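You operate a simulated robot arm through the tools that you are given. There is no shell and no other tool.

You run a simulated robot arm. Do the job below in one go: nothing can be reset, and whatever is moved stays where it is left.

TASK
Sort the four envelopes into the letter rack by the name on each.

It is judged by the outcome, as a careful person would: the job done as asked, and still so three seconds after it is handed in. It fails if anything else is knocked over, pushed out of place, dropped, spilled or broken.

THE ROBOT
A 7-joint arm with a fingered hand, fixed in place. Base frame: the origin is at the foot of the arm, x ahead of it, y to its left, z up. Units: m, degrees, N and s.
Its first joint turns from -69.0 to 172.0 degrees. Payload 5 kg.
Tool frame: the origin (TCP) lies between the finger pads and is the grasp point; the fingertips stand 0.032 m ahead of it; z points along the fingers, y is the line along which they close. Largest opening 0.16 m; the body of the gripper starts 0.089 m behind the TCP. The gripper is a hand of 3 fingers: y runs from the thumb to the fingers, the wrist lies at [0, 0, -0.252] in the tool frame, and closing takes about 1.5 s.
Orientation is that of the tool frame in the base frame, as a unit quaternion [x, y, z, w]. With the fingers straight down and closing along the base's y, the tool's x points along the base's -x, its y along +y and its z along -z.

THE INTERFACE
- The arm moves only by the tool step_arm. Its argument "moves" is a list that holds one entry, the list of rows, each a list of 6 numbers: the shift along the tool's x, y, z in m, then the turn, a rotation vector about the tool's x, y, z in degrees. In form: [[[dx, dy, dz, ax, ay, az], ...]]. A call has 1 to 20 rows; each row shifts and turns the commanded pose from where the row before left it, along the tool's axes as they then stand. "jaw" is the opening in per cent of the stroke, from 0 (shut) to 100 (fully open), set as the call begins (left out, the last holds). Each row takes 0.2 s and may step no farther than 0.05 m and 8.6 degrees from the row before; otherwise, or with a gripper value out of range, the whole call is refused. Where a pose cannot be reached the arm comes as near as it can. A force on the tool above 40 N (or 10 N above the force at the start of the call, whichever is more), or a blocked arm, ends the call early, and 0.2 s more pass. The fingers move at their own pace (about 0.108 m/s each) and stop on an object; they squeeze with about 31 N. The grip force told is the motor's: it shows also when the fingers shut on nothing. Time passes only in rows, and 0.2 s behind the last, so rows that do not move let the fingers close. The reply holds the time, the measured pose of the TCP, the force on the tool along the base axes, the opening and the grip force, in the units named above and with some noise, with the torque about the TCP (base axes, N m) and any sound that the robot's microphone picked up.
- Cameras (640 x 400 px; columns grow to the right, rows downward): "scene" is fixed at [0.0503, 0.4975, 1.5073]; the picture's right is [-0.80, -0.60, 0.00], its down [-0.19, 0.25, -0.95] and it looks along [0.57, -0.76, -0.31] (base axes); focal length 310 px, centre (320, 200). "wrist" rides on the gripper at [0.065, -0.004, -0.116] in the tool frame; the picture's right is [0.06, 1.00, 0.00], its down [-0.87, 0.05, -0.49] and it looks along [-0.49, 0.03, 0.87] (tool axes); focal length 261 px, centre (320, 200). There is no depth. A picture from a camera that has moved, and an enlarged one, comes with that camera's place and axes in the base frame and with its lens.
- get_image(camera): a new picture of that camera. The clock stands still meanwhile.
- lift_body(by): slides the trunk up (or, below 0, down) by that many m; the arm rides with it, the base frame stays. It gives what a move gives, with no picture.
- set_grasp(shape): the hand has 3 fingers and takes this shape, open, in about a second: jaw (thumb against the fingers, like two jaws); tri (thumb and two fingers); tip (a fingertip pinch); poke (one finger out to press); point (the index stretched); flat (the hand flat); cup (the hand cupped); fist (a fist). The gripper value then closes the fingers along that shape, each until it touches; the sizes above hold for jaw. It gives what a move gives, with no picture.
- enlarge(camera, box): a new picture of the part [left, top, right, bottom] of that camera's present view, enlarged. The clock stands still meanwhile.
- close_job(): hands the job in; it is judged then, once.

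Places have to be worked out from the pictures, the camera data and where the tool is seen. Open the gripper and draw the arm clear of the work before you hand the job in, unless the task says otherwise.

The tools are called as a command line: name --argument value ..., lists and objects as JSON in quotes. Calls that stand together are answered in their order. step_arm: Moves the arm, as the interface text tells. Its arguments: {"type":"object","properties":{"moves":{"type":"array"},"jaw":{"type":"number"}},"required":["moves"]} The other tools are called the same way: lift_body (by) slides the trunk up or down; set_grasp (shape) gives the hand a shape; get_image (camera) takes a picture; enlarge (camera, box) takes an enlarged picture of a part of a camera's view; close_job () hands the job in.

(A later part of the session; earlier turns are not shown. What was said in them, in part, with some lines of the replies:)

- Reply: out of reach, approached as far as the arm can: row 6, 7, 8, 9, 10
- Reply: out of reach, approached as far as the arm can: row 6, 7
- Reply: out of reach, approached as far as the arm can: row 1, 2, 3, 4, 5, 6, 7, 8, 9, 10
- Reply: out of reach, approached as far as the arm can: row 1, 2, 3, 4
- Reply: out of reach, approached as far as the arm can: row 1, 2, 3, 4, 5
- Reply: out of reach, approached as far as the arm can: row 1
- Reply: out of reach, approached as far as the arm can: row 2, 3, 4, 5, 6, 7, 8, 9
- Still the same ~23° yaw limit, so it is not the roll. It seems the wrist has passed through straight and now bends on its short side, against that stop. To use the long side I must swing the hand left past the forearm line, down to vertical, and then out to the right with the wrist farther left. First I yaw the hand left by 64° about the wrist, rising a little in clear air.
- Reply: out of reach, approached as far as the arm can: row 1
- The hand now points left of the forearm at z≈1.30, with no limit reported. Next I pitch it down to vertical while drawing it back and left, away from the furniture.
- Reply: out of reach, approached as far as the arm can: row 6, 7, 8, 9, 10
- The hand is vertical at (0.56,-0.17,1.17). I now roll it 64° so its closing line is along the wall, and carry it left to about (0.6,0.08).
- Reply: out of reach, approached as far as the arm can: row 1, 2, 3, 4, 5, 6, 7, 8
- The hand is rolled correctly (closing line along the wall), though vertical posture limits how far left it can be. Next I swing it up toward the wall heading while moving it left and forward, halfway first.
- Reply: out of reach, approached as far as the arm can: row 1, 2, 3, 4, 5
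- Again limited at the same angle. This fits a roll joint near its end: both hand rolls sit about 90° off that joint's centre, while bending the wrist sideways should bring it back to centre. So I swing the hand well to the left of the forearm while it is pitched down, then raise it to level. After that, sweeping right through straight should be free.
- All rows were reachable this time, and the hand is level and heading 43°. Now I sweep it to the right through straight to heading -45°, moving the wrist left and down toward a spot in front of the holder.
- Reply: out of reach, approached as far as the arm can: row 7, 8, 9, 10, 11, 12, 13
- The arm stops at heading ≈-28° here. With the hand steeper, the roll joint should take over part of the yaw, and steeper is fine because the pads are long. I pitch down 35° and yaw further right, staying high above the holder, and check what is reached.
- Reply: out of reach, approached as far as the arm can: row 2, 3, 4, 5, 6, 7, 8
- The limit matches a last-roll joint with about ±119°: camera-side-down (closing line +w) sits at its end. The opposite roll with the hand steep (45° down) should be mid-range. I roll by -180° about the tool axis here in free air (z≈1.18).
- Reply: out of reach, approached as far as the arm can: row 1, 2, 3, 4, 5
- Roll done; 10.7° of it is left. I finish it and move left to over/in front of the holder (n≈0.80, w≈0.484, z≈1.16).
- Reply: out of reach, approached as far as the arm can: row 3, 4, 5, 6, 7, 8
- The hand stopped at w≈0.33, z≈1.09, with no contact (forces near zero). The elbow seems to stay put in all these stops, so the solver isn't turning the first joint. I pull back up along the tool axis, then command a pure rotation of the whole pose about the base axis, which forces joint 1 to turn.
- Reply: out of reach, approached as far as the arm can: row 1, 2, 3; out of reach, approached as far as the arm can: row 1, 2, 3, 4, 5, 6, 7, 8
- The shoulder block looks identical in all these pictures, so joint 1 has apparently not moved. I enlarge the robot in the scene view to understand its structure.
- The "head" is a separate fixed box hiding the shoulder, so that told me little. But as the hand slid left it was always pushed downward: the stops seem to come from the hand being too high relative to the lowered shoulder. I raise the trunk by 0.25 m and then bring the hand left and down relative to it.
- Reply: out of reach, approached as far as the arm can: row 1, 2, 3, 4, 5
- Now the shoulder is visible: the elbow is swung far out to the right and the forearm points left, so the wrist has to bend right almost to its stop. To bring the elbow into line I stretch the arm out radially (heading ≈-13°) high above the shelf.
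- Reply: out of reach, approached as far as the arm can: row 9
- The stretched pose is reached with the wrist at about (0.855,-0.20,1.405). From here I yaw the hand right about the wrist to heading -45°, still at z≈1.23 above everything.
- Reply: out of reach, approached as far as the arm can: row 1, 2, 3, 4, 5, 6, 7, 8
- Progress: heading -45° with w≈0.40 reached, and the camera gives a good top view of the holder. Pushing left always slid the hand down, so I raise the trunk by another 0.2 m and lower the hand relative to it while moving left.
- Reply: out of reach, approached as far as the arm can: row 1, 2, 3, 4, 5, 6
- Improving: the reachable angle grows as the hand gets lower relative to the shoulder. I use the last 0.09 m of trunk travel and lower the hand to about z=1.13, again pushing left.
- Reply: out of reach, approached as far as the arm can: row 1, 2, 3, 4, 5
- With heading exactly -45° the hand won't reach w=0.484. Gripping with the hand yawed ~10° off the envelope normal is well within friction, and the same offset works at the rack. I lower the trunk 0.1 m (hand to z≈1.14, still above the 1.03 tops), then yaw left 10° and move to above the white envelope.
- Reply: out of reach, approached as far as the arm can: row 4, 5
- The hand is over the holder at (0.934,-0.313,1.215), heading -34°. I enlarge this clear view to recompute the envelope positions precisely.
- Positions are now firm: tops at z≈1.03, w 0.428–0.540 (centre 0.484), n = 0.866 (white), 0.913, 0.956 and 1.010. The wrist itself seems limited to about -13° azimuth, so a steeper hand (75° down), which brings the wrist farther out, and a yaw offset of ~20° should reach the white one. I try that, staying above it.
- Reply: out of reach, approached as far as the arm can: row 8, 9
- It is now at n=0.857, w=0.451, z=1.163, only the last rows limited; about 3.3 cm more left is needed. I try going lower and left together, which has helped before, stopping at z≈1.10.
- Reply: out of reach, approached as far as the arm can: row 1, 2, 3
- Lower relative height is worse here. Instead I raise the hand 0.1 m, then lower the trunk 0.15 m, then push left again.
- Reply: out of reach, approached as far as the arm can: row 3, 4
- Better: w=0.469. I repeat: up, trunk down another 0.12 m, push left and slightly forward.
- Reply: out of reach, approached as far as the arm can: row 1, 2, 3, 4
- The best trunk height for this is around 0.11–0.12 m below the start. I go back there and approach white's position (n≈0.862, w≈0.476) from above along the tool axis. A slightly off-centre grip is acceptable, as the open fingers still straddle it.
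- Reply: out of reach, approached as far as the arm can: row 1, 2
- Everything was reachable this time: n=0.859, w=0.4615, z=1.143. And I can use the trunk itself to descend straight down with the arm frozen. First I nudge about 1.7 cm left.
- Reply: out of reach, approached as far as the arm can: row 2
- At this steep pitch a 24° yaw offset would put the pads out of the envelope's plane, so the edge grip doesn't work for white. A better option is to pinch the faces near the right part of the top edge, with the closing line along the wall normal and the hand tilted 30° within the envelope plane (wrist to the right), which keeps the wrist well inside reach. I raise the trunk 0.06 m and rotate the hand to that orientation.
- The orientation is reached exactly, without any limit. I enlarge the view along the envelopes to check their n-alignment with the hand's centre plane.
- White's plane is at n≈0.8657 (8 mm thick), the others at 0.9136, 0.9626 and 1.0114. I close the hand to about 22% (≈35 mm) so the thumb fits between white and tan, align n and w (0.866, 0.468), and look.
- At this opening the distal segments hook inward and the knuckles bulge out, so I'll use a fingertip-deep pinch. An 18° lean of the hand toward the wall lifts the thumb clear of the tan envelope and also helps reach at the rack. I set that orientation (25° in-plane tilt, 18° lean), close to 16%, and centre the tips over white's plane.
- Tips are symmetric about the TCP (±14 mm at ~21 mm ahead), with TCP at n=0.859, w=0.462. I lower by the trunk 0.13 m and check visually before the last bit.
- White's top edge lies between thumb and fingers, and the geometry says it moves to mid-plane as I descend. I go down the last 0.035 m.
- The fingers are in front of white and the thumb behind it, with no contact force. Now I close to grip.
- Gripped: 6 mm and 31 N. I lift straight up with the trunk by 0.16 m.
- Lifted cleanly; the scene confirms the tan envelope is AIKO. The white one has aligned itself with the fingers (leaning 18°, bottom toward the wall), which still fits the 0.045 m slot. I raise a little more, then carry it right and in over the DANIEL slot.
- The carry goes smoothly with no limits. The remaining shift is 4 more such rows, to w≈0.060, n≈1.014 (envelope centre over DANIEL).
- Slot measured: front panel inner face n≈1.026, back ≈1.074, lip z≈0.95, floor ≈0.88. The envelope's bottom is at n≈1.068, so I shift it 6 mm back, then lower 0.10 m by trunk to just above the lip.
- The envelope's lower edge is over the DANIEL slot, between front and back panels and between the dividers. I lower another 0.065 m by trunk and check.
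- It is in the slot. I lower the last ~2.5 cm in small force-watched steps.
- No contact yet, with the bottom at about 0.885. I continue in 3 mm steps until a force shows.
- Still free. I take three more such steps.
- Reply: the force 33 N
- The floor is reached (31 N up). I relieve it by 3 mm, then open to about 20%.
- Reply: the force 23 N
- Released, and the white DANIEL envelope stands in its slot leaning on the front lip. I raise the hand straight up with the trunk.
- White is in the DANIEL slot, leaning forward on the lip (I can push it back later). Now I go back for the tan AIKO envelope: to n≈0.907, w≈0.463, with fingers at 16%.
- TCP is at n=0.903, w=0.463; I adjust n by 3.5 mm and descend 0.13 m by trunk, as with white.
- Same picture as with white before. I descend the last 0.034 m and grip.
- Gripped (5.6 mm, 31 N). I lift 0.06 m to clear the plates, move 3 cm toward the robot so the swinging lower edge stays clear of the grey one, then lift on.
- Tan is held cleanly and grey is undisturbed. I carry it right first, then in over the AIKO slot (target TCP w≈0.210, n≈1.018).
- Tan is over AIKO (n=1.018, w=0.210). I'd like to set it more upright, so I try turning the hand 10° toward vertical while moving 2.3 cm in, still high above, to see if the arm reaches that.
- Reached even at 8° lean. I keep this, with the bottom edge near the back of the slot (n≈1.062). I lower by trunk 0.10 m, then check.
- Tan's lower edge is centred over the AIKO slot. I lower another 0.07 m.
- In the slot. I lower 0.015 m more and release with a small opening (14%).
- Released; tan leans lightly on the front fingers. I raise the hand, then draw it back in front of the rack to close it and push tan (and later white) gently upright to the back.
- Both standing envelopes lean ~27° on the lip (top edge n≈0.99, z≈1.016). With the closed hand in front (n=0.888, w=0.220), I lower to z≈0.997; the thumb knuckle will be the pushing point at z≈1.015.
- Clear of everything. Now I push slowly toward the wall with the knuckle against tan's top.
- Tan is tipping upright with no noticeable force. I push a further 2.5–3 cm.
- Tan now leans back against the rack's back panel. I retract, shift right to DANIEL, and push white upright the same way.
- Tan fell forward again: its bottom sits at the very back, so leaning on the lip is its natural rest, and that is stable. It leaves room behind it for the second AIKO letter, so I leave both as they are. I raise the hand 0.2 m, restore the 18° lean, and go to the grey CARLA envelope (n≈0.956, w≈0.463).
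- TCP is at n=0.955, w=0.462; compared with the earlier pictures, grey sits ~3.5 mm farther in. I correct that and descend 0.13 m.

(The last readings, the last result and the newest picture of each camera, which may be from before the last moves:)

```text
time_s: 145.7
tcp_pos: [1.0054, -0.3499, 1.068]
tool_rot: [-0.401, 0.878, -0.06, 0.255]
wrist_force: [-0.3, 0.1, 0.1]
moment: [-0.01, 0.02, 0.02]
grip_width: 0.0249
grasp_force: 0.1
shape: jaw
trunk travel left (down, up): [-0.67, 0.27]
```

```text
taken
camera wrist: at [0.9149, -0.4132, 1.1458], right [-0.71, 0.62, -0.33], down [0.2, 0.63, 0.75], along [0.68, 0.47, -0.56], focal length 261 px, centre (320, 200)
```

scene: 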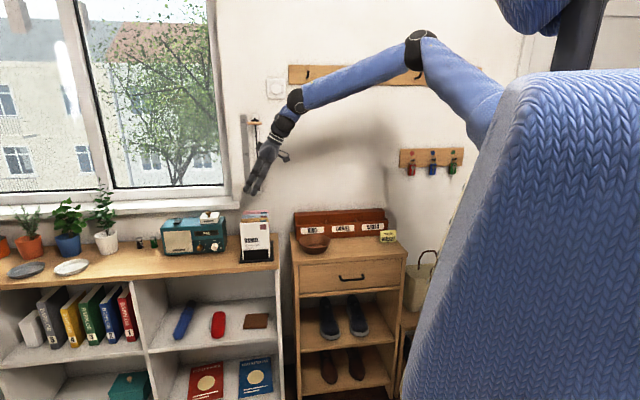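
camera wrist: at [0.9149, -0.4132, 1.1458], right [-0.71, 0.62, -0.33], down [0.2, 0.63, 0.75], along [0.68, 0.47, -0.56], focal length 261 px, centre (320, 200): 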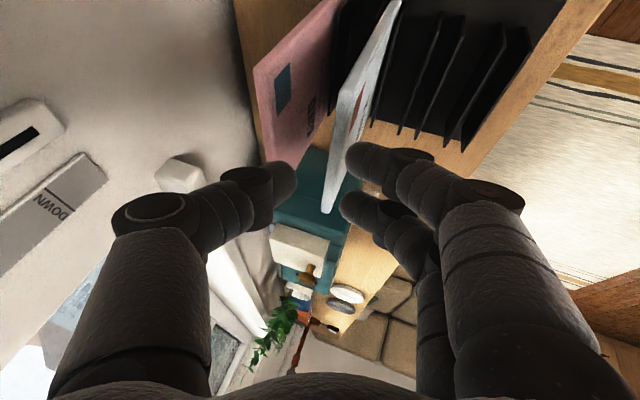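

Grey is placed between the tips as before. I descend 0.033 m and grip.

lift_body --by -0.032

step_arm --jaw 0 --moves '[[[0, 0, 0, 0, 0, 0], [0, 0, 0, 0, 0, 0], [0, 0, 0, 0, 0, 0], [0, 0, 0, 0, 0, 0], [0, 0, 0, 0, 0, 0], [0, 0, 0, 0, 0, 0]]]'

get_image --camera "wrist"

enlarge --camera "scene" --box '[220, 180, 310, 270]'

```text
time_s: 146.4
tcp_pos: [1.0052, -0.3498, 1.038]
tool_rot: [-0.401, 0.878, -0.06, 0.256]
wrist_force: [-0.6, -0.2, 0.3]
moment: [-0.05, -0.03, 0.01]
grip_width: 0.0253
grasp_force: 0.1
shape: jaw
trunk travel left (down, up): [-0.638, 0.302]
```

```text
time_s: 147.8
tcp_pos: [1.0053, -0.3503, 1.0367]
tool_rot: [-0.402, 0.878, -0.059, 0.255]
wrist_force: [-0.4, 1.1, -0.9]
moment: [0.18, 0.14, 0.05]
grip_width: 0.0054
grasp_force: 31.3
shape: jaw
trunk travel left (down, up): [-0.638, 0.302]
```

```text
taken
camera wrist: at [0.9151, -0.4133, 1.1134], right [-0.71, 0.62, -0.33], down [0.2, 0.63, 0.75], along [0.68, 0.47, -0.56], focal length 261 px, centre (320, 200)
```

wrist: 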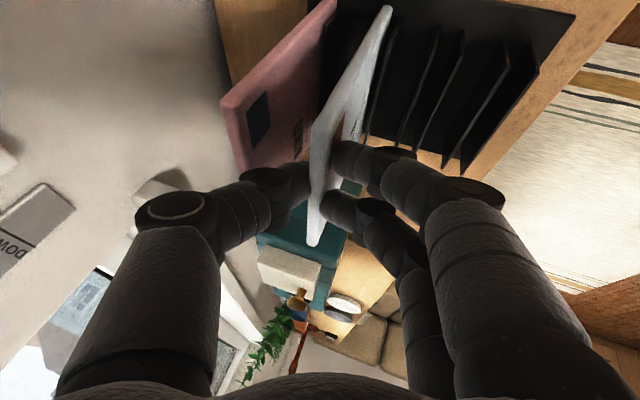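

```text
4.44 times, centred on (265, 225) of scene
camera zoom: at [0.0503, 0.4975, 1.5073], right [-0.8, -0.6, 0.0], down [-0.19, 0.25, -0.95], along [0.57, -0.76, -0.31], focal length 1379 px, centre (564, 89)
```

zoom: 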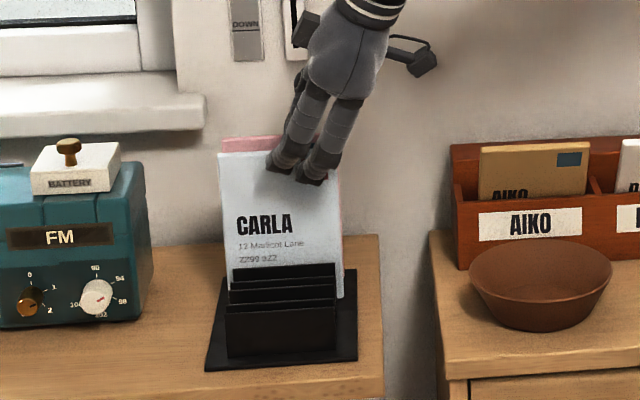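

Grey is gripped (5.4 mm, 31 N). I lift 0.06 m, move 3 cm toward the robot, and lift another 0.13 m.

lift_body --by 0.06

step_arm --moves '[[[-0.0013, 0.0095, -0.0028, 0, 0, 0], [-0.0013, 0.0095, -0.0028, 0, 0, 0], [-0.0013, 0.0095, -0.0028, 0, 0, 0], [0, 0, 0, 0, 0, 0]]]'

lift_body --by 0.13

enlarge --camera "scene" --box '[200, 140, 400, 270]'

```text
time_s: 148.8
tcp_pos: [1.0058, -0.3508, 1.0957]
tool_rot: [-0.401, 0.878, -0.06, 0.255]
wrist_force: [-0.3, 0.8, -0.2]
moment: [0.02, 0.0, 0.01]
grip_width: 0.0057
grasp_force: 31.4
shape: jaw
trunk travel left (down, up): [-0.698, 0.242]
```

```text
time_s: 149.8
tcp_pos: [0.9835, -0.3296, 1.0964]
tool_rot: [-0.401, 0.878, -0.059, 0.255]
wrist_force: [0.4, 0.2, -0.1]
moment: [0.05, 0.04, -0.02]
grip_width: 0.0058
grasp_force: 30.6
shape: jaw
trunk travel left (down, up): [-0.698, 0.242]
```

```text
time_s: 151.4
tcp_pos: [0.9845, -0.3309, 1.226]
tool_rot: [-0.401, 0.878, -0.059, 0.255]
wrist_force: [0.0, 0.2, -0.5]
moment: [-0.04, 0.0, 0.03]
grip_width: 0.0057
grasp_force: 30.9
shape: jaw
trunk travel left (down, up): [-0.828, 0.112]
```

```text
3.08 times, centred on (300, 205) of scene
camera zoom: at [0.0503, 0.4975, 1.5073], right [-0.8, -0.6, 0.0], down [-0.19, 0.25, -0.95], along [0.57, -0.76, -0.31], focal length 955 px, centre (382, 185)
```

zoom: 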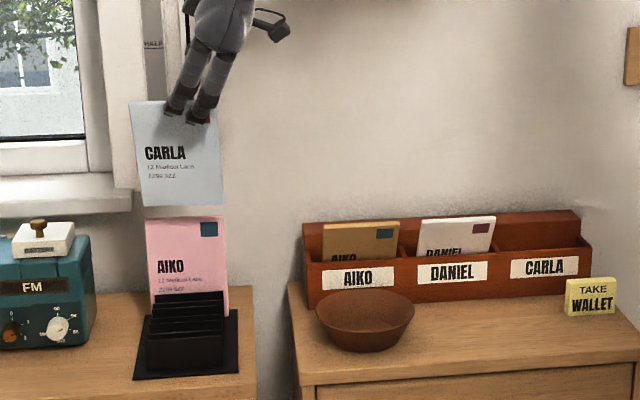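

Pink is confirmed as AIKO. I carry grey over to CARLA (TCP w≈-0.091, n≈1.025).

step_arm --moves '[[[0.0358, 0, -0.0167, 0, 0, 0], [0.0358, 0, -0.0167, 0, 0, 0], [0.0358, 0, -0.0167, 0, 0, 0], [0.0358, 0, -0.0167, 0, 0, 0], [0.0358, 0, -0.0167, 0, 0, 0], [0.0358, 0, -0.0167, 0, 0, 0], [0.0358, 0, -0.0167, 0, 0, 0], [0.0374, -0.0113, -0.0134, 0, 0, 0], [0.0374, -0.0113, -0.0134, 0, 0, 0], [0.0374, -0.0113, -0.0134, 0, 0, 0], [0.0374, -0.0113, -0.0134, 0, 0, 0], [0.0374, -0.0113, -0.0134, 0, 0, 0], [0.0374, -0.0113, -0.0134, 0, 0, 0], [0.0374, -0.0113, -0.0134, 0, 0, 0], [0.0, -0.0057, 0.0017, -4.53, 0, 2.11], [0.0, -0.0057, 0.0017, -4.53, 0, 2.11], [0, 0, 0, 0, 0, 0]]]'

enlarge --camera "scene" --box '[270, 130, 430, 260]'

get_image --camera "wrist"

```text
time_s: 155.0
tcp_pos: [0.6621, -0.7874, 1.2288]
tool_rot: [-0.387, 0.894, 0.019, 0.224]
wrist_force: [-0.3, 1.1, -0.6]
moment: [-0.03, 0.02, 0.0]
grip_width: 0.0054
grasp_force: 31.2
shape: jaw
trunk travel left (down, up): [-0.828, 0.112]
```

```text
3.08 times, centred on (350, 195) of scene
camera zoom: at [0.0503, 0.4975, 1.5073], right [-0.8, -0.6, 0.0], down [-0.19, 0.25, -0.95], along [0.57, -0.76, -0.31], focal length 955 px, centre (228, 215)
```

zoom: 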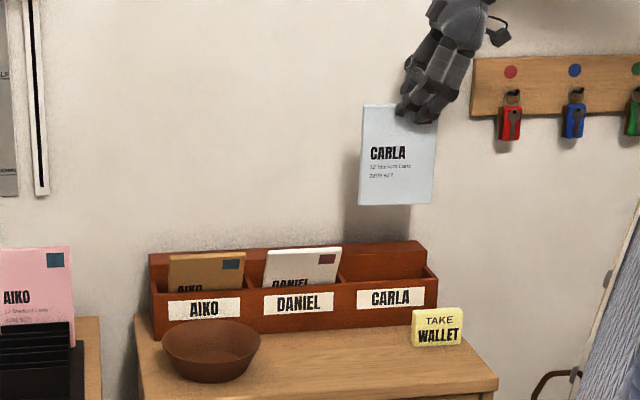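

```text
taken
camera wrist: at [0.5808, -0.8592, 1.3076], right [-0.74, 0.65, -0.17], down [0.29, 0.53, 0.8], along [0.61, 0.54, -0.58], focal length 261 px, centre (320, 200)
```

wrist: 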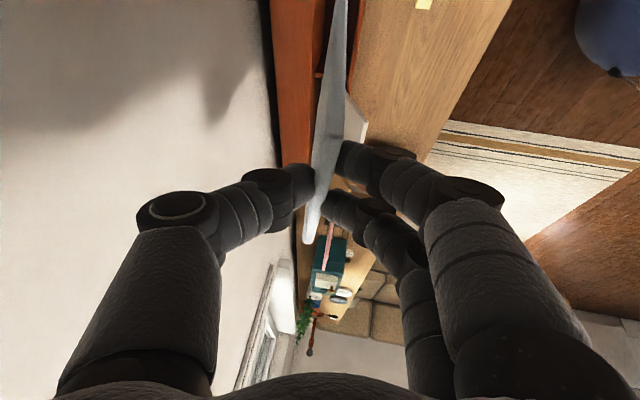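

Grey is over CARLA (n=1.025, centre w≈-0.068). I lower 0.10 m and check.

lift_body --by -0.1

enlarge --camera "scene" --box '[290, 150, 420, 260]'

enlarge --camera "wrist" --box '[240, 0, 480, 200]'

```text
time_s: 156.3
tcp_pos: [0.6635, -0.787, 1.1284]
tool_rot: [-0.388, 0.894, 0.019, 0.224]
wrist_force: [0.5, -1.5, 0.2]
moment: [-0.01, 0.04, 0.0]
grip_width: 0.0057
grasp_force: 30.9
shape: jaw
trunk travel left (down, up): [-0.728, 0.212]
```

```text
3.64 times, centred on (355, 205) of scene
camera zoom: at [0.0503, 0.4975, 1.5073], right [-0.8, -0.6, 0.0], down [-0.19, 0.25, -0.95], along [0.57, -0.76, -0.31], focal length 1128 px, centre (193, 182)
```

zoom: 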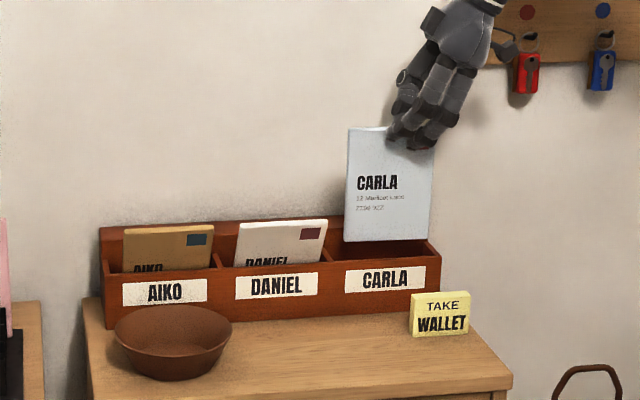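

```text
2.00 times, centred on (360, 100) of wrist
camera zoom: at [0.5817, -0.8588, 1.2074], right [-0.74, 0.65, -0.17], down [0.29, 0.53, 0.8], along [0.61, 0.54, -0.58], focal length 521 px, centre (240, 400)
```

zoom: 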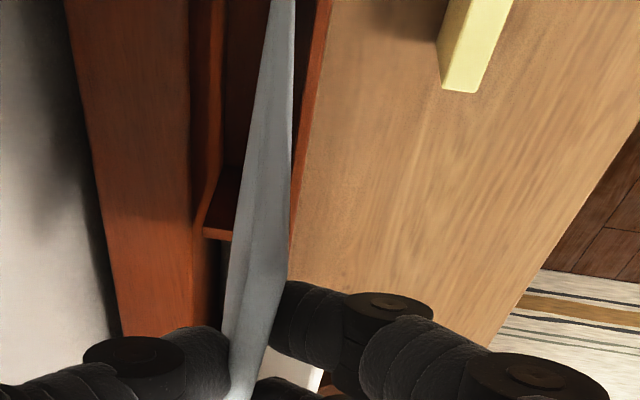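

Grey fits between lip and back and between the dividers. I lower another 0.07 m.

lift_body --by -0.07

enlarge --camera "scene" --box '[290, 150, 420, 260]'

enlarge --camera "wrist" --box '[240, 0, 480, 200]'

```text
time_s: 157.4
tcp_pos: [0.664, -0.7868, 1.058]
tool_rot: [-0.388, 0.894, 0.019, 0.225]
wrist_force: [0.2, 0.2, -0.6]
moment: [-0.02, 0.0, 0.03]
grip_width: 0.0056
grasp_force: 30.9
shape: jaw
trunk travel left (down, up): [-0.658, 0.282]
```

```text
3.64 times, centred on (355, 205) of scene
camera zoom: at [0.0503, 0.4975, 1.5073], right [-0.8, -0.6, 0.0], down [-0.19, 0.25, -0.95], along [0.57, -0.76, -0.31], focal length 1128 px, centre (193, 182)
```

zoom: 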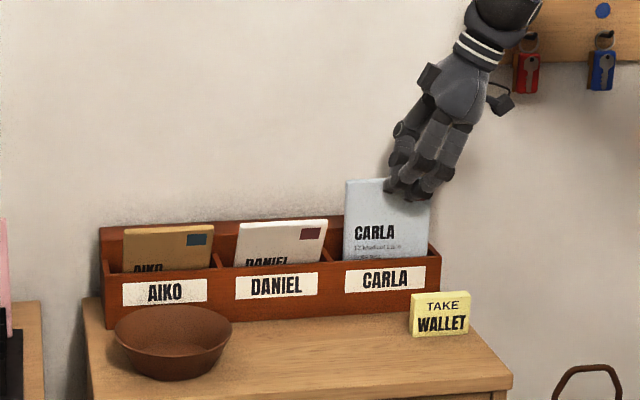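

```text
2.00 times, centred on (360, 100) of wrist
camera zoom: at [0.5817, -0.8587, 1.1375], right [-0.74, 0.65, -0.17], down [0.29, 0.53, 0.8], along [0.61, 0.54, -0.58], focal length 521 px, centre (240, 400)
```

zoom: 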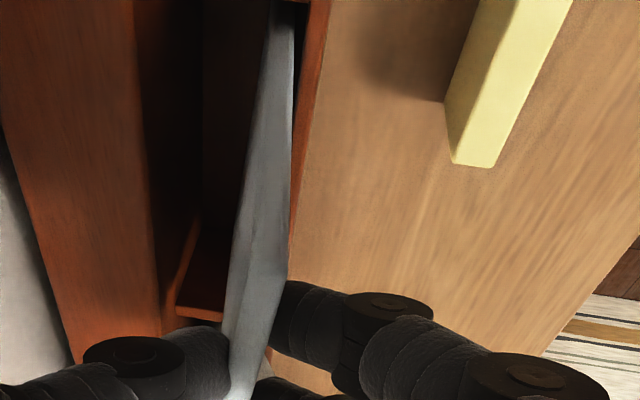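

In the slot, clear on all sides. I lower 0.015 m and release.

lift_body --by -0.016

step_arm --jaw 15 --moves '[[[0, 0, 0, 0, 0, 0], [0, 0, 0, 0, 0, 0], [0, 0, 0, 0, 0, 0]]]'

enlarge --camera "scene" --box '[290, 150, 420, 260]'

get_image --camera "wrist"

```text
time_s: 158.1
tcp_pos: [0.6632, -0.7862, 1.0421]
tool_rot: [-0.388, 0.894, 0.019, 0.225]
wrist_force: [-0.9, 0.0, -0.1]
moment: [0.01, -0.01, 0.01]
grip_width: 0.0058
grasp_force: 31.0
shape: jaw
trunk travel left (down, up): [-0.642, 0.298]
```

```text
time_s: 158.9
tcp_pos: [0.6622, -0.7864, 1.0423]
tool_rot: [-0.387, 0.894, 0.019, 0.224]
wrist_force: [-0.5, 0.9, -0.3]
moment: [-0.02, 0.01, -0.02]
grip_width: 0.0237
grasp_force: 0.2
shape: jaw
trunk travel left (down, up): [-0.642, 0.298]
```

```text
3.64 times, centred on (355, 205) of scene
camera zoom: at [0.0503, 0.4975, 1.5073], right [-0.8, -0.6, 0.0], down [-0.19, 0.25, -0.95], along [0.57, -0.76, -0.31], focal length 1128 px, centre (193, 182)
```

zoom: 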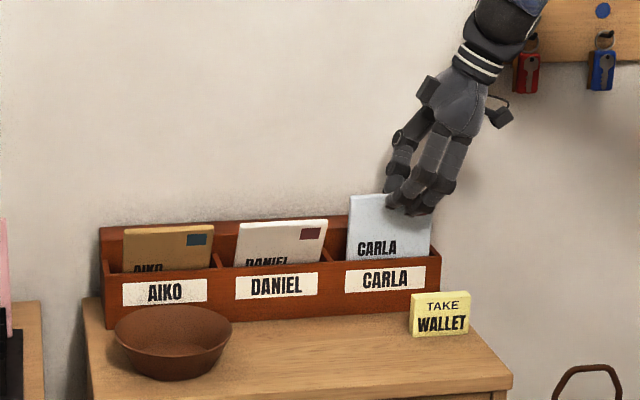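

```text
taken
camera wrist: at [0.5819, -0.859, 1.1209], right [-0.74, 0.65, -0.17], down [0.29, 0.53, 0.8], along [0.61, 0.54, -0.58], focal length 261 px, centre (320, 200)
```

wrist: 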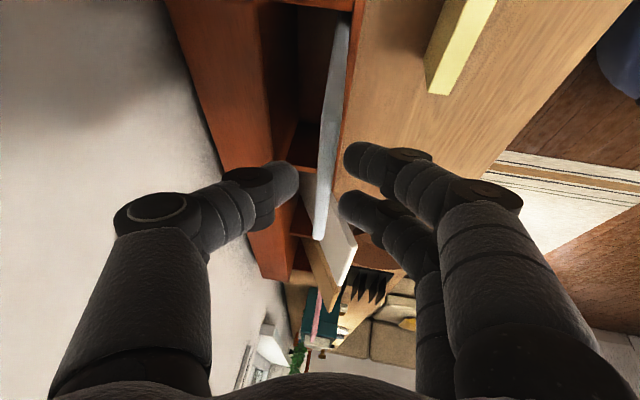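

Grey stands in CARLA. I raise the hand 0.155 m.

lift_body --by 0.155

enlarge --camera "scene" --box '[290, 150, 420, 260]'

get_image --camera "wrist"

```text
time_s: 160.7
tcp_pos: [0.6631, -0.7861, 1.196]
tool_rot: [-0.387, 0.894, 0.019, 0.225]
wrist_force: [-0.2, -0.2, 0.6]
moment: [0.02, 0.0, 0.02]
grip_width: 0.0237
grasp_force: 0.1
shape: jaw
trunk travel left (down, up): [-0.797, 0.143]
```

```text
3.64 times, centred on (355, 205) of scene
camera zoom: at [0.0503, 0.4975, 1.5073], right [-0.8, -0.6, 0.0], down [-0.19, 0.25, -0.95], along [0.57, -0.76, -0.31], focal length 1128 px, centre (193, 182)
```

zoom: 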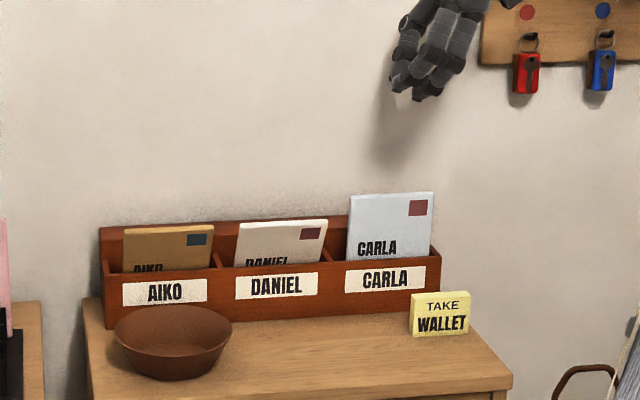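

```text
taken
camera wrist: at [0.5819, -0.8592, 1.2757], right [-0.74, 0.65, -0.17], down [0.29, 0.53, 0.8], along [0.61, 0.54, -0.58], focal length 261 px, centre (320, 200)
```

wrist: 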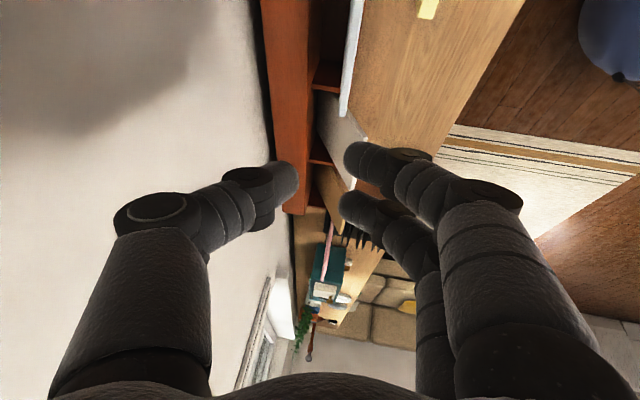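

Grey sits nicely upright in CARLA. Now the last one, pink (AIKO): I draw back from the wall, restore the 18° lean, move left to w≈0.463 and in to n≈1.004.

step_arm --jaw 16 --moves '[[[-0.003, 0.029, -0.005, 4.53, 0, -2.11], [-0.003, 0.029, -0.007, 4.53, 0, -2.11], [-0.0356, 0, 0.0166, 0, 0, 0], [-0.0356, 0, 0.0166, 0, 0, 0], [-0.0356, 0, 0.0166, 0, 0, 0], [-0.0356, 0, 0.0166, 0, 0, 0], [-0.0356, 0, 0.0166, 0, 0, 0], [-0.0356, 0, 0.0166, 0, 0, 0], [-0.0356, 0, 0.0166, 0, 0, 0], [-0.0356, 0, 0.0166, 0, 0, 0], [-0.0356, 0, 0.0166, 0, 0, 0], [-0.0356, 0, 0.0166, 0, 0, 0], [-0.0356, 0, 0.0166, 0, 0, 0], [-0.0356, 0, 0.0166, 0, 0, 0], [-0.0356, 0, 0.0166, 0, 0, 0], [-0.0356, 0, 0.0166, 0, 0, 0], [0.0026, -0.019, 0.0056, 0, 0, 0], [0.0026, -0.019, 0.0056, 0, 0, 0], [0, 0, 0, 0, 0, 0]]]'

get_image --camera "wrist"

enlarge --camera "scene" --box '[210, 120, 400, 270]'

```text
time_s: 164.7
tcp_pos: [1.0411, -0.383, 1.1974]
tool_rot: [-0.401, 0.878, -0.059, 0.255]
wrist_force: [1.0, 0.0, -0.2]
moment: [-0.01, 0.01, -0.01]
grip_width: 0.0256
grasp_force: 0.1
shape: jaw
trunk travel left (down, up): [-0.797, 0.143]
```

```text
taken
camera wrist: at [0.9495, -0.4469, 1.2741], right [-0.71, 0.62, -0.33], down [0.2, 0.63, 0.76], along [0.68, 0.47, -0.56], focal length 261 px, centre (320, 200)
```

wrist: 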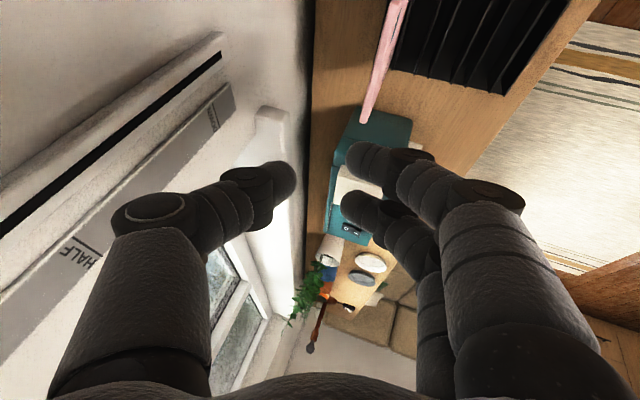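

```text
2.67 times, centred on (305, 195) of scene
camera zoom: at [0.0503, 0.4975, 1.5073], right [-0.8, -0.6, 0.0], down [-0.19, 0.25, -0.95], along [0.57, -0.76, -0.31], focal length 828 px, centre (360, 213)
```

zoom: 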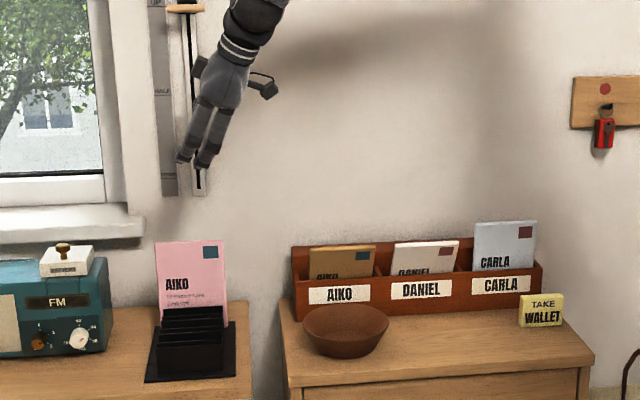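

Pink lines up the same way as white did (no correction needed), and the thumb is clear of the wall device. I descend 0.128 m.

lift_body --by -0.128

get_image --camera "wrist"

```text
time_s: 166.2
tcp_pos: [1.0388, -0.3837, 1.069]
tool_rot: [-0.401, 0.878, -0.06, 0.255]
wrist_force: [0.0, 0.1, 1.1]
moment: [0.02, 0.0, 0.0]
grip_width: 0.0252
grasp_force: 0.1
shape: jaw
trunk travel left (down, up): [-0.669, 0.271]
```

```text
taken
camera wrist: at [0.9493, -0.4467, 1.1463], right [-0.71, 0.62, -0.33], down [0.2, 0.63, 0.75], along [0.68, 0.47, -0.56], focal length 261 px, centre (320, 200)
```

wrist: 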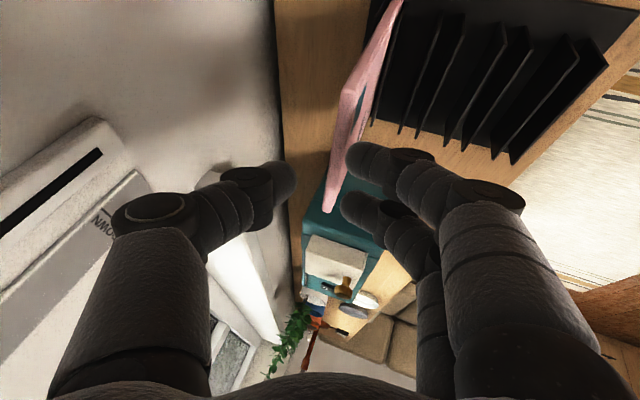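

Pink is between the tips. I descend 0.032 m and grip.

lift_body --by -0.032

step_arm --jaw 0 --moves '[[[0, 0, 0, 0, 0, 0], [0, 0, 0, 0, 0, 0], [0, 0, 0, 0, 0, 0], [0, 0, 0, 0, 0, 0], [0, 0, 0, 0, 0, 0], [0, 0, 0, 0, 0, 0]]]'

get_image --camera "wrist"

enlarge --camera "scene" --box '[220, 180, 310, 270]'

```text
time_s: 167.0
tcp_pos: [1.0388, -0.3841, 1.0379]
tool_rot: [-0.401, 0.878, -0.06, 0.256]
wrist_force: [0.7, 0.6, 0.1]
moment: [0.02, -0.02, 0.04]
grip_width: 0.0253
grasp_force: 0.1
shape: jaw
trunk travel left (down, up): [-0.637, 0.303]
```

```text
time_s: 168.4
tcp_pos: [1.0411, -0.3847, 1.0377]
tool_rot: [-0.402, 0.878, -0.059, 0.255]
wrist_force: [-0.9, 0.5, -0.9]
moment: [0.15, 0.19, 0.07]
grip_width: 0.0057
grasp_force: 31.1
shape: jaw
trunk travel left (down, up): [-0.637, 0.303]
```

```text
taken
camera wrist: at [0.9495, -0.4468, 1.1139], right [-0.71, 0.62, -0.33], down [0.2, 0.63, 0.75], along [0.68, 0.47, -0.56], focal length 261 px, centre (320, 200)
```

wrist: 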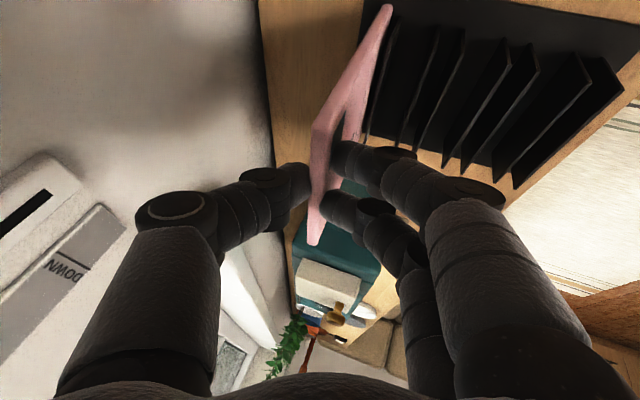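

```text
4.44 times, centred on (265, 225) of scene
camera zoom: at [0.0503, 0.4975, 1.5073], right [-0.8, -0.6, 0.0], down [-0.19, 0.25, -0.95], along [0.57, -0.76, -0.31], focal length 1379 px, centre (564, 89)
```

zoom: 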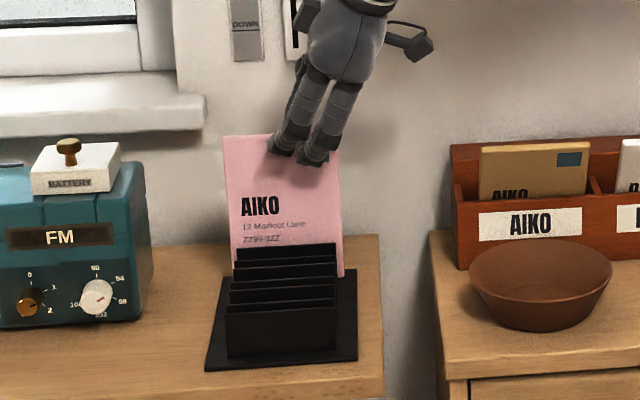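

Gripped (5.7 mm, 31 N). I lift it the same way.

lift_body --by 0.065

step_arm --moves '[[[-0.0013, 0.0095, -0.0028, 0, 0, 0], [-0.0013, 0.0095, -0.0028, 0, 0, 0], [-0.0013, 0.0095, -0.0028, 0, 0, 0], [-0.0013, 0.0095, -0.0028, 0, 0, 0], [0, 0, 0, 0, 0, 0]]]'

lift_body --by 0.125

enlarge --camera "scene" --box '[200, 140, 400, 270]'

get_image --camera "wrist"

```text
time_s: 169.4
tcp_pos: [1.0417, -0.3842, 1.1022]
tool_rot: [-0.401, 0.878, -0.058, 0.255]
wrist_force: [-0.5, 0.0, 0.1]
moment: [0.03, 0.03, -0.01]
grip_width: 0.0059
grasp_force: 30.7
shape: jaw
trunk travel left (down, up): [-0.702, 0.238]
```

```text
time_s: 170.6
tcp_pos: [1.0106, -0.3574, 1.1016]
tool_rot: [-0.402, 0.877, -0.058, 0.256]
wrist_force: [1.2, 0.8, -0.1]
moment: [-0.03, 0.03, -0.01]
grip_width: 0.0058
grasp_force: 30.8
shape: jaw
trunk travel left (down, up): [-0.702, 0.238]
```

```text
time_s: 172.2
tcp_pos: [1.0111, -0.3559, 1.2257]
tool_rot: [-0.401, 0.878, -0.059, 0.255]
wrist_force: [-0.1, 0.6, -0.9]
moment: [0.01, 0.0, -0.03]
grip_width: 0.0059
grasp_force: 30.8
shape: jaw
trunk travel left (down, up): [-0.827, 0.113]
```

```text
3.08 times, centred on (300, 205) of scene
camera zoom: at [0.0503, 0.4975, 1.5073], right [-0.8, -0.6, 0.0], down [-0.19, 0.25, -0.95], along [0.57, -0.76, -0.31], focal length 955 px, centre (382, 185)
```

zoom: 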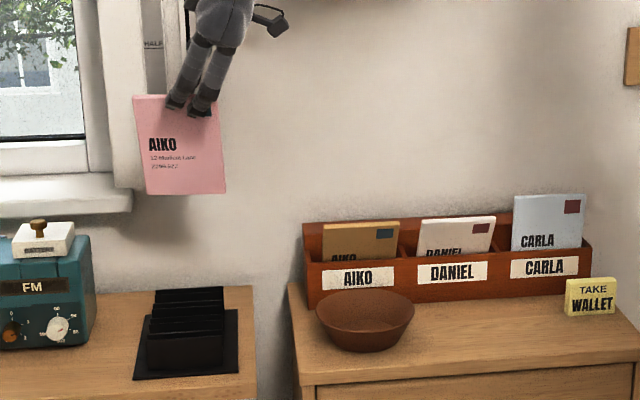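

```text
taken
camera wrist: at [0.9205, -0.419, 1.3031], right [-0.71, 0.62, -0.33], down [0.2, 0.63, 0.75], along [0.68, 0.47, -0.56], focal length 261 px, centre (320, 200)
```

wrist: 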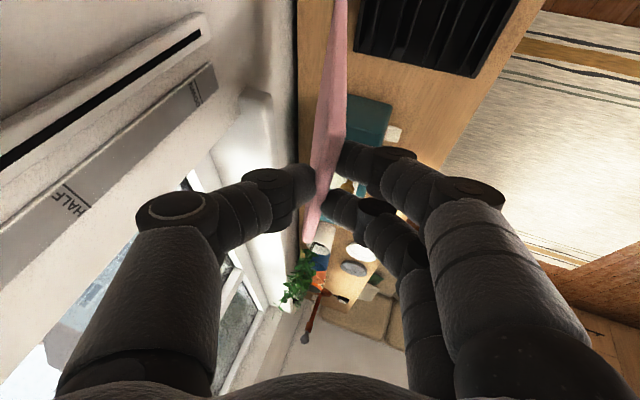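

Pink is held; the holder is empty and in place. I carry it right, then in over AIKO, turning to 8° lean, aiming for the back of the slot (TCP n≈1.043, w≈0.211) behind tan.

step_arm --moves '[[[0.0326, 0, -0.0152, 0, 0, 0], [0.0326, 0, -0.0152, 0, 0, 0], [0.0326, 0, -0.0152, 0, 0, 0], [0.0326, 0, -0.0152, 0, 0, 0], [0.0326, 0, -0.0152, 0, 0, 0], [0.0326, 0, -0.0152, 0, 0, 0], [0.0326, 0, -0.0152, 0, 0, 0], [0.0017, -0.0127, 0.0038, 0, 0, 0], [0.0017, -0.0127, 0.0038, 0, 0, 0], [0.0017, -0.0127, 0.0038, 0, 0, 0], [0.0017, -0.0127, 0.0038, 0, 0, 0], [0.0015, -0.0109, 0.0032, -4.53, 0, 2.11], [0.0015, -0.0109, 0.0032, -4.53, 0, 2.11], [0, 0, 0, 0, 0, 0]]]'

enlarge --camera "scene" --box '[250, 130, 400, 260]'

get_image --camera "wrist"

```text
time_s: 175.2
tcp_pos: [0.8877, -0.5904, 1.2279]
tool_rot: [-0.387, 0.894, 0.02, 0.225]
wrist_force: [-0.9, 0.0, -0.2]
moment: [-0.06, 0.01, -0.01]
grip_width: 0.0059
grasp_force: 30.5
shape: jaw
trunk travel left (down, up): [-0.827, 0.113]
```

```text
3.08 times, centred on (325, 195) of scene
camera zoom: at [0.0503, 0.4975, 1.5073], right [-0.8, -0.6, 0.0], down [-0.19, 0.25, -0.95], along [0.57, -0.76, -0.31], focal length 955 px, centre (305, 215)
```

zoom: 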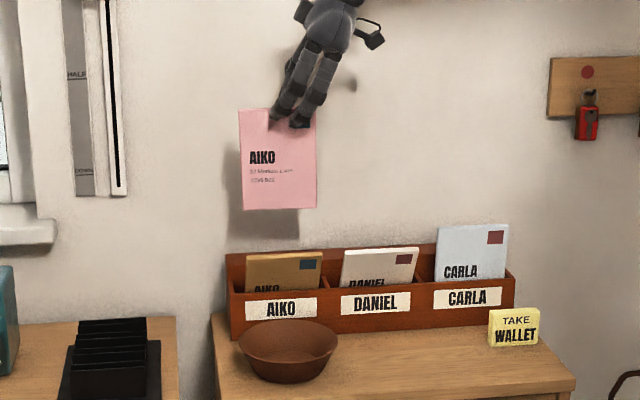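

```text
taken
camera wrist: at [0.806, -0.6624, 1.3069], right [-0.74, 0.65, -0.17], down [0.29, 0.53, 0.8], along [0.61, 0.54, -0.58], focal length 261 px, centre (320, 200)
```

wrist: 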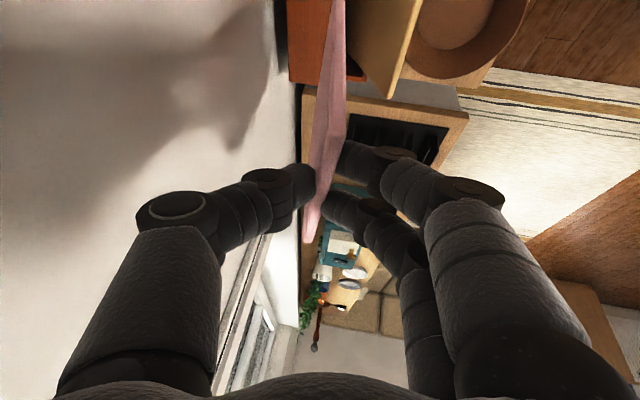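

TCP is at n=1.045, w=0.210. I back off 2 mm and lower 0.10 m.

step_arm --moves '[[[0, 0.002, 0, 0, 0, 0], [0, 0, 0, 0, 0, 0]]]'

lift_body --by -0.1

enlarge --camera "scene" --box '[250, 150, 400, 260]'

enlarge --camera "wrist" --box '[240, 0, 480, 200]'

```text
time_s: 175.8
tcp_pos: [0.8867, -0.5876, 1.2255]
tool_rot: [-0.388, 0.894, 0.02, 0.224]
wrist_force: [0.0, 0.3, -0.8]
moment: [0.01, 0.01, -0.03]
grip_width: 0.0056
grasp_force: 30.6
shape: jaw
trunk travel left (down, up): [-0.827, 0.113]
```

```text
time_s: 177.1
tcp_pos: [0.8867, -0.5876, 1.1256]
tool_rot: [-0.389, 0.893, 0.02, 0.225]
wrist_force: [1.5, 0.3, -0.2]
moment: [-0.04, 0.0, 0.0]
grip_width: 0.0055
grasp_force: 30.9
shape: jaw
trunk travel left (down, up): [-0.727, 0.213]
```

```text
3.64 times, centred on (325, 205) of scene
camera zoom: at [0.0503, 0.4975, 1.5073], right [-0.8, -0.6, 0.0], down [-0.19, 0.25, -0.95], along [0.57, -0.76, -0.31], focal length 1128 px, centre (302, 182)
```

zoom: 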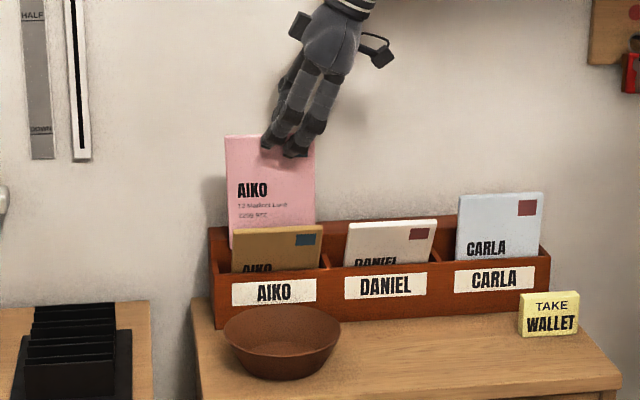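

```text
2.00 times, centred on (360, 100) of wrist
camera zoom: at [0.8051, -0.6599, 1.2057], right [-0.74, 0.65, -0.17], down [0.29, 0.53, 0.8], along [0.61, 0.54, -0.58], focal length 521 px, centre (240, 400)
```

zoom: 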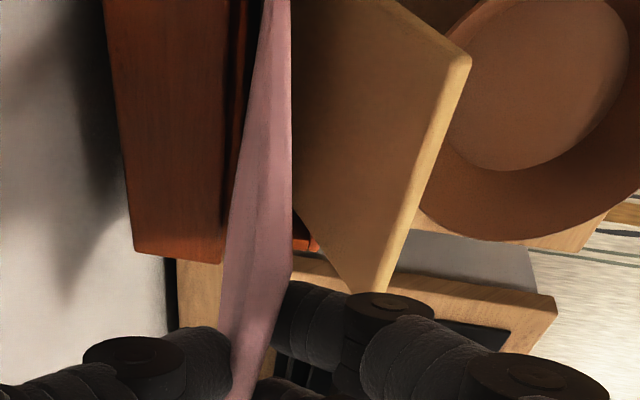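

Pink is just behind tan and in front of the back panel. I lower 0.065 m further.

lift_body --by -0.065

enlarge --camera "scene" --box '[250, 150, 400, 260]'

enlarge --camera "wrist" --box '[240, 0, 480, 200]'

```text
time_s: 178.1
tcp_pos: [0.8858, -0.5874, 1.0617]
tool_rot: [-0.388, 0.894, 0.021, 0.224]
wrist_force: [0.1, 0.2, -0.5]
moment: [-0.01, 0.04, 0.04]
grip_width: 0.0057
grasp_force: 31.5
shape: jaw
trunk travel left (down, up): [-0.662, 0.278]
```

```text
3.64 times, centred on (325, 205) of scene
camera zoom: at [0.0503, 0.4975, 1.5073], right [-0.8, -0.6, 0.0], down [-0.19, 0.25, -0.95], along [0.57, -0.76, -0.31], focal length 1128 px, centre (302, 182)
```

zoom: 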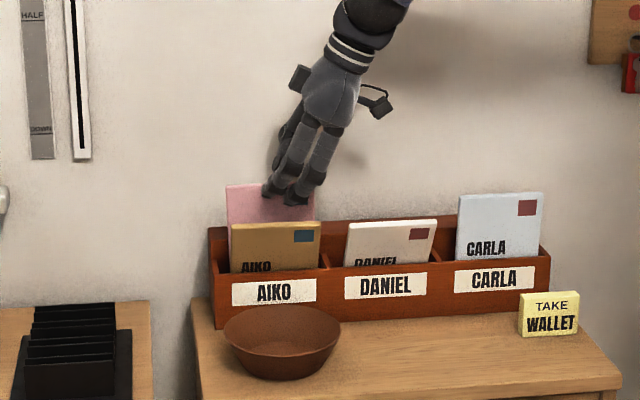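

```text
2.00 times, centred on (360, 100) of wrist
camera zoom: at [0.8052, -0.66, 1.1404], right [-0.74, 0.65, -0.17], down [0.29, 0.53, 0.8], along [0.61, 0.54, -0.58], focal length 521 px, centre (240, 400)
```

zoom: 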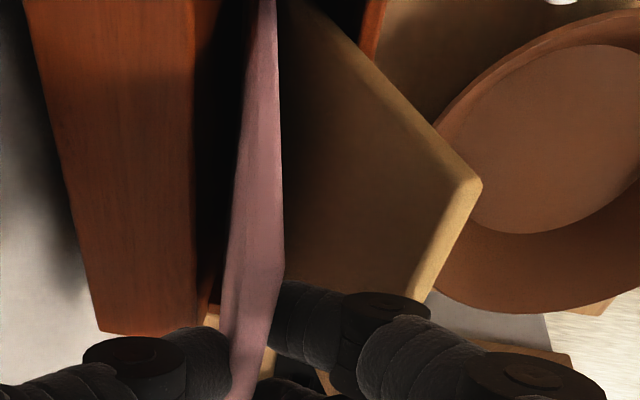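

No contact yet. I go down in 3 mm force-watched steps.

step_arm --moves '[[[0.00125, 0.0004, 0.0027, 0, 0, 0], [0.00125, 0.0004, 0.0027, 0, 0, 0], [0.00125, 0.0004, 0.0027, 0, 0, 0], [0.00125, 0.0004, 0.0027, 0, 0, 0], [0.00125, 0.0004, 0.0027, 0, 0, 0], [0, 0, 0, 0, 0, 0]]]'

get_image --camera "wrist"

```text
time_s: 179.5
tcp_pos: [0.8865, -0.587, 1.0454]
tool_rot: [-0.387, 0.894, 0.02, 0.225]
wrist_force: [1.2, 0.9, -0.9]
moment: [0.0, 0.02, 0.06]
grip_width: 0.0057
grasp_force: 31.1
shape: jaw
trunk travel left (down, up): [-0.662, 0.278]
```

```text
taken
camera wrist: at [0.806, -0.66, 1.124], right [-0.74, 0.65, -0.17], down [0.29, 0.53, 0.8], along [0.61, 0.54, -0.58], focal length 261 px, centre (320, 200)
```

wrist: 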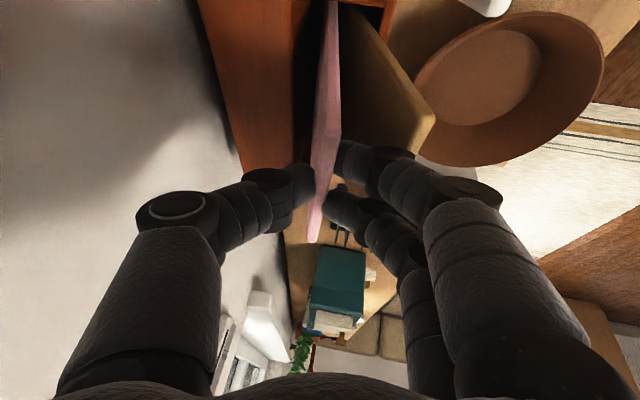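

The bottom is now at ≈0.88, just above the floor and still force-free. I release with a small opening.

step_arm --jaw 13 --moves '[[[0, 0, 0, 0, 0, 0], [0, 0, 0, 0, 0, 0], [0, 0, 0, 0, 0, 0], [0, 0, 0, 0, 0, 0]]]'

enlarge --camera "scene" --box '[250, 150, 400, 260]'

get_image --camera "wrist"

```text
time_s: 180.5
tcp_pos: [0.8875, -0.5875, 1.0452]
tool_rot: [-0.387, 0.894, 0.02, 0.225]
wrist_force: [-0.1, -0.4, -0.1]
moment: [0.0, 0.02, -0.01]
grip_width: 0.0207
grasp_force: 0.0
shape: jaw
trunk travel left (down, up): [-0.662, 0.278]
```

```text
3.64 times, centred on (325, 205) of scene
camera zoom: at [0.0503, 0.4975, 1.5073], right [-0.8, -0.6, 0.0], down [-0.19, 0.25, -0.95], along [0.57, -0.76, -0.31], focal length 1128 px, centre (302, 182)
```

zoom: 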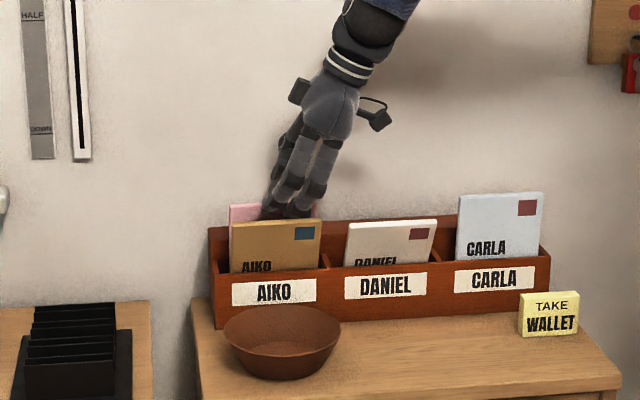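

```text
taken
camera wrist: at [0.806, -0.66, 1.1242], right [-0.74, 0.65, -0.17], down [0.29, 0.53, 0.8], along [0.61, 0.54, -0.58], focal length 261 px, centre (320, 200)
```

wrist: 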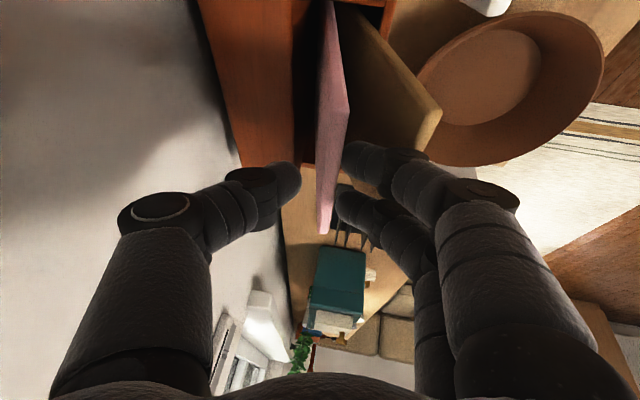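

Pink is released behind tan. I raise the hand straight up by 0.16 m.

lift_body --by 0.16

enlarge --camera "scene" --box '[250, 150, 400, 260]'

get_image --camera "wrist"

```text
time_s: 182.4
tcp_pos: [0.887, -0.588, 1.2051]
tool_rot: [-0.388, 0.894, 0.019, 0.224]
wrist_force: [-0.3, -0.3, 1.0]
moment: [0.01, 0.0, 0.0]
grip_width: 0.0208
grasp_force: 0.1
shape: jaw
trunk travel left (down, up): [-0.822, 0.118]
```

```text
3.64 times, centred on (325, 205) of scene
camera zoom: at [0.0503, 0.4975, 1.5073], right [-0.8, -0.6, 0.0], down [-0.19, 0.25, -0.95], along [0.57, -0.76, -0.31], focal length 1128 px, centre (302, 182)
```

zoom: 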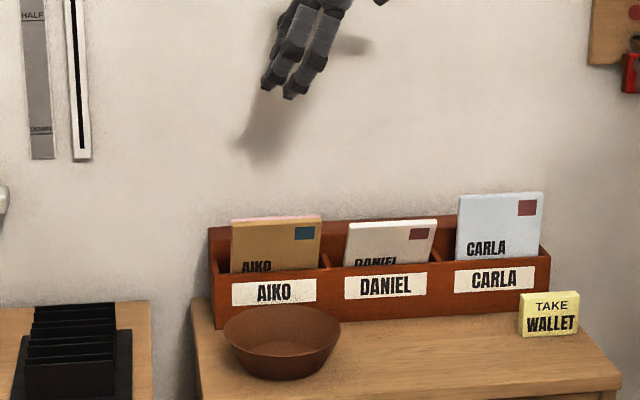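

```text
taken
camera wrist: at [0.8062, -0.6602, 1.2839], right [-0.74, 0.65, -0.17], down [0.29, 0.53, 0.8], along [0.61, 0.54, -0.58], focal length 261 px, centre (320, 200)
```

wrist: 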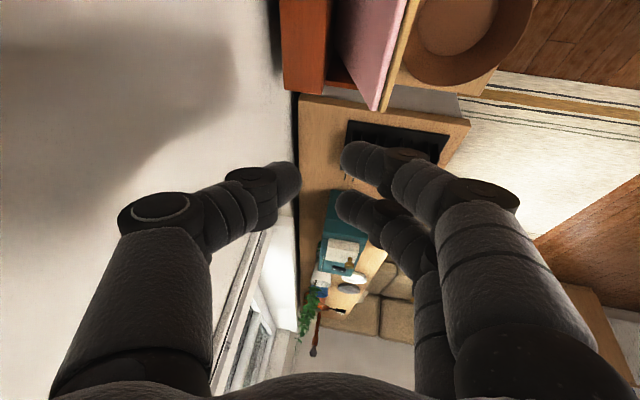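

All four envelopes are in their slots. I draw the arm back from the wall, then open the hand.

step_arm --moves '[[[-0.0018, 0.0297, -0.0038, 0, 0, 0], [-0.0018, 0.0297, -0.0038, 0, 0, 0], [-0.0018, 0.0297, -0.0038, 0, 0, 0], [-0.0018, 0.0297, -0.0038, 0, 0, 0], [-0.0018, 0.0297, -0.0038, 0, 0, 0], [-0.0018, 0.0297, -0.0038, 0, 0, 0], [-0.0018, 0.0297, -0.0038, 0, 0, 0], [-0.0018, 0.0297, -0.0038, 0, 0, 0], [-0.0018, 0.0297, -0.0038, 0, 0, 0]]]'

step_arm --jaw 100 --moves '[[[0, 0, -0.02, 0, 0, 0], [0, 0, -0.02, 0, 0, 0], [0, 0, 0, 0, 0, 0], [0, 0, 0, 0, 0, 0], [0, 0, 0, 0, 0, 0], [0, 0, 0, 0, 0, 0], [0, 0, 0, 0, 0, 0], [0, 0, 0, 0, 0, 0]]]'

get_image --camera "scene"

enlarge --camera "scene" --box '[220, 190, 420, 315]'

```text
time_s: 184.4
tcp_pos: [0.6986, -0.3965, 1.2047]
tool_rot: [-0.386, 0.895, 0.018, 0.224]
wrist_force: [-0.3, -0.5, 0.1]
moment: [-0.03, -0.03, 0.02]
grip_width: 0.0205
grasp_force: 0.0
shape: jaw
trunk travel left (down, up): [-0.822, 0.118]
```

```text
time_s: 186.2
tcp_pos: [0.6826, -0.4051, 1.2414]
tool_rot: [-0.387, 0.894, 0.019, 0.225]
wrist_force: [-0.9, -0.6, -0.6]
moment: [0.02, 0.0, -0.01]
grip_width: 0.1599
grasp_force: 0.1
shape: jaw
trunk travel left (down, up): [-0.822, 0.118]
```

```text
taken
```

scene: 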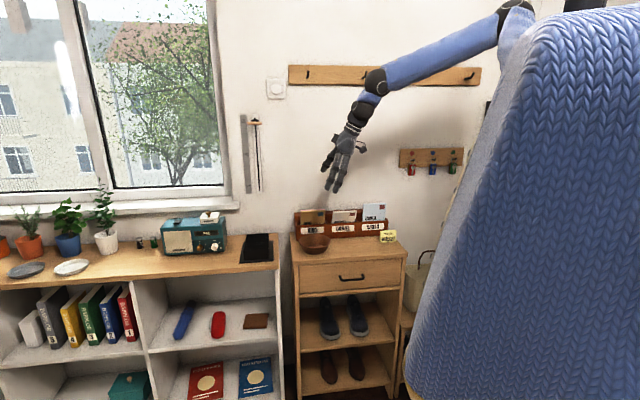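

```text
3.20 times, centred on (320, 252) of scene
camera zoom: at [0.0503, 0.4975, 1.5073], right [-0.8, -0.6, 0.0], down [-0.19, 0.25, -0.95], along [0.57, -0.76, -0.31], focal length 993 px, centre (320, 32)
```

zoom: 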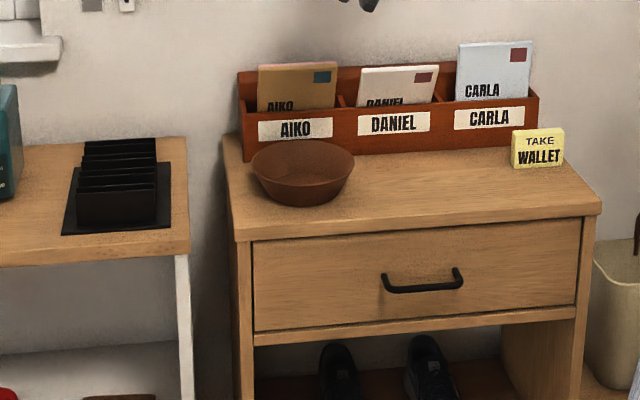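

Both AIKO envelopes are in AIKO, white is in DANIEL and grey in CARLA. The bowl, note, holder and rack are where they were at the start. The hand is open and the arm clear, so I hand the job in.

close_job

```text
The job is handed in.
```

All four envelopes are in the letter rack under the right names, and the job is handed in. I don't have the judge's result.

| Envelope | Name on it | Slot |
|---|---|---|
| White | DANIEL | DANIEL |
| Tan | AIKO | AIKO (front) |
| Pink | AIKO | AIKO (behind tan) |
| Grey | CARLA | CARLA |

- **How they stand:** all four lean forward. White, tan and grey rest on the front lip of the rack, with grey the most upright, and pink rests on tan. I tried to tip tan upright, but it leaned forward again.
- **Surroundings:** in the last picture the bowl, the note and the rack are where they started. The now empty holder is also in its place, and nothing was dropped or knocked over.
- **Arm:** the hand is open and drawn back clear of the rack.
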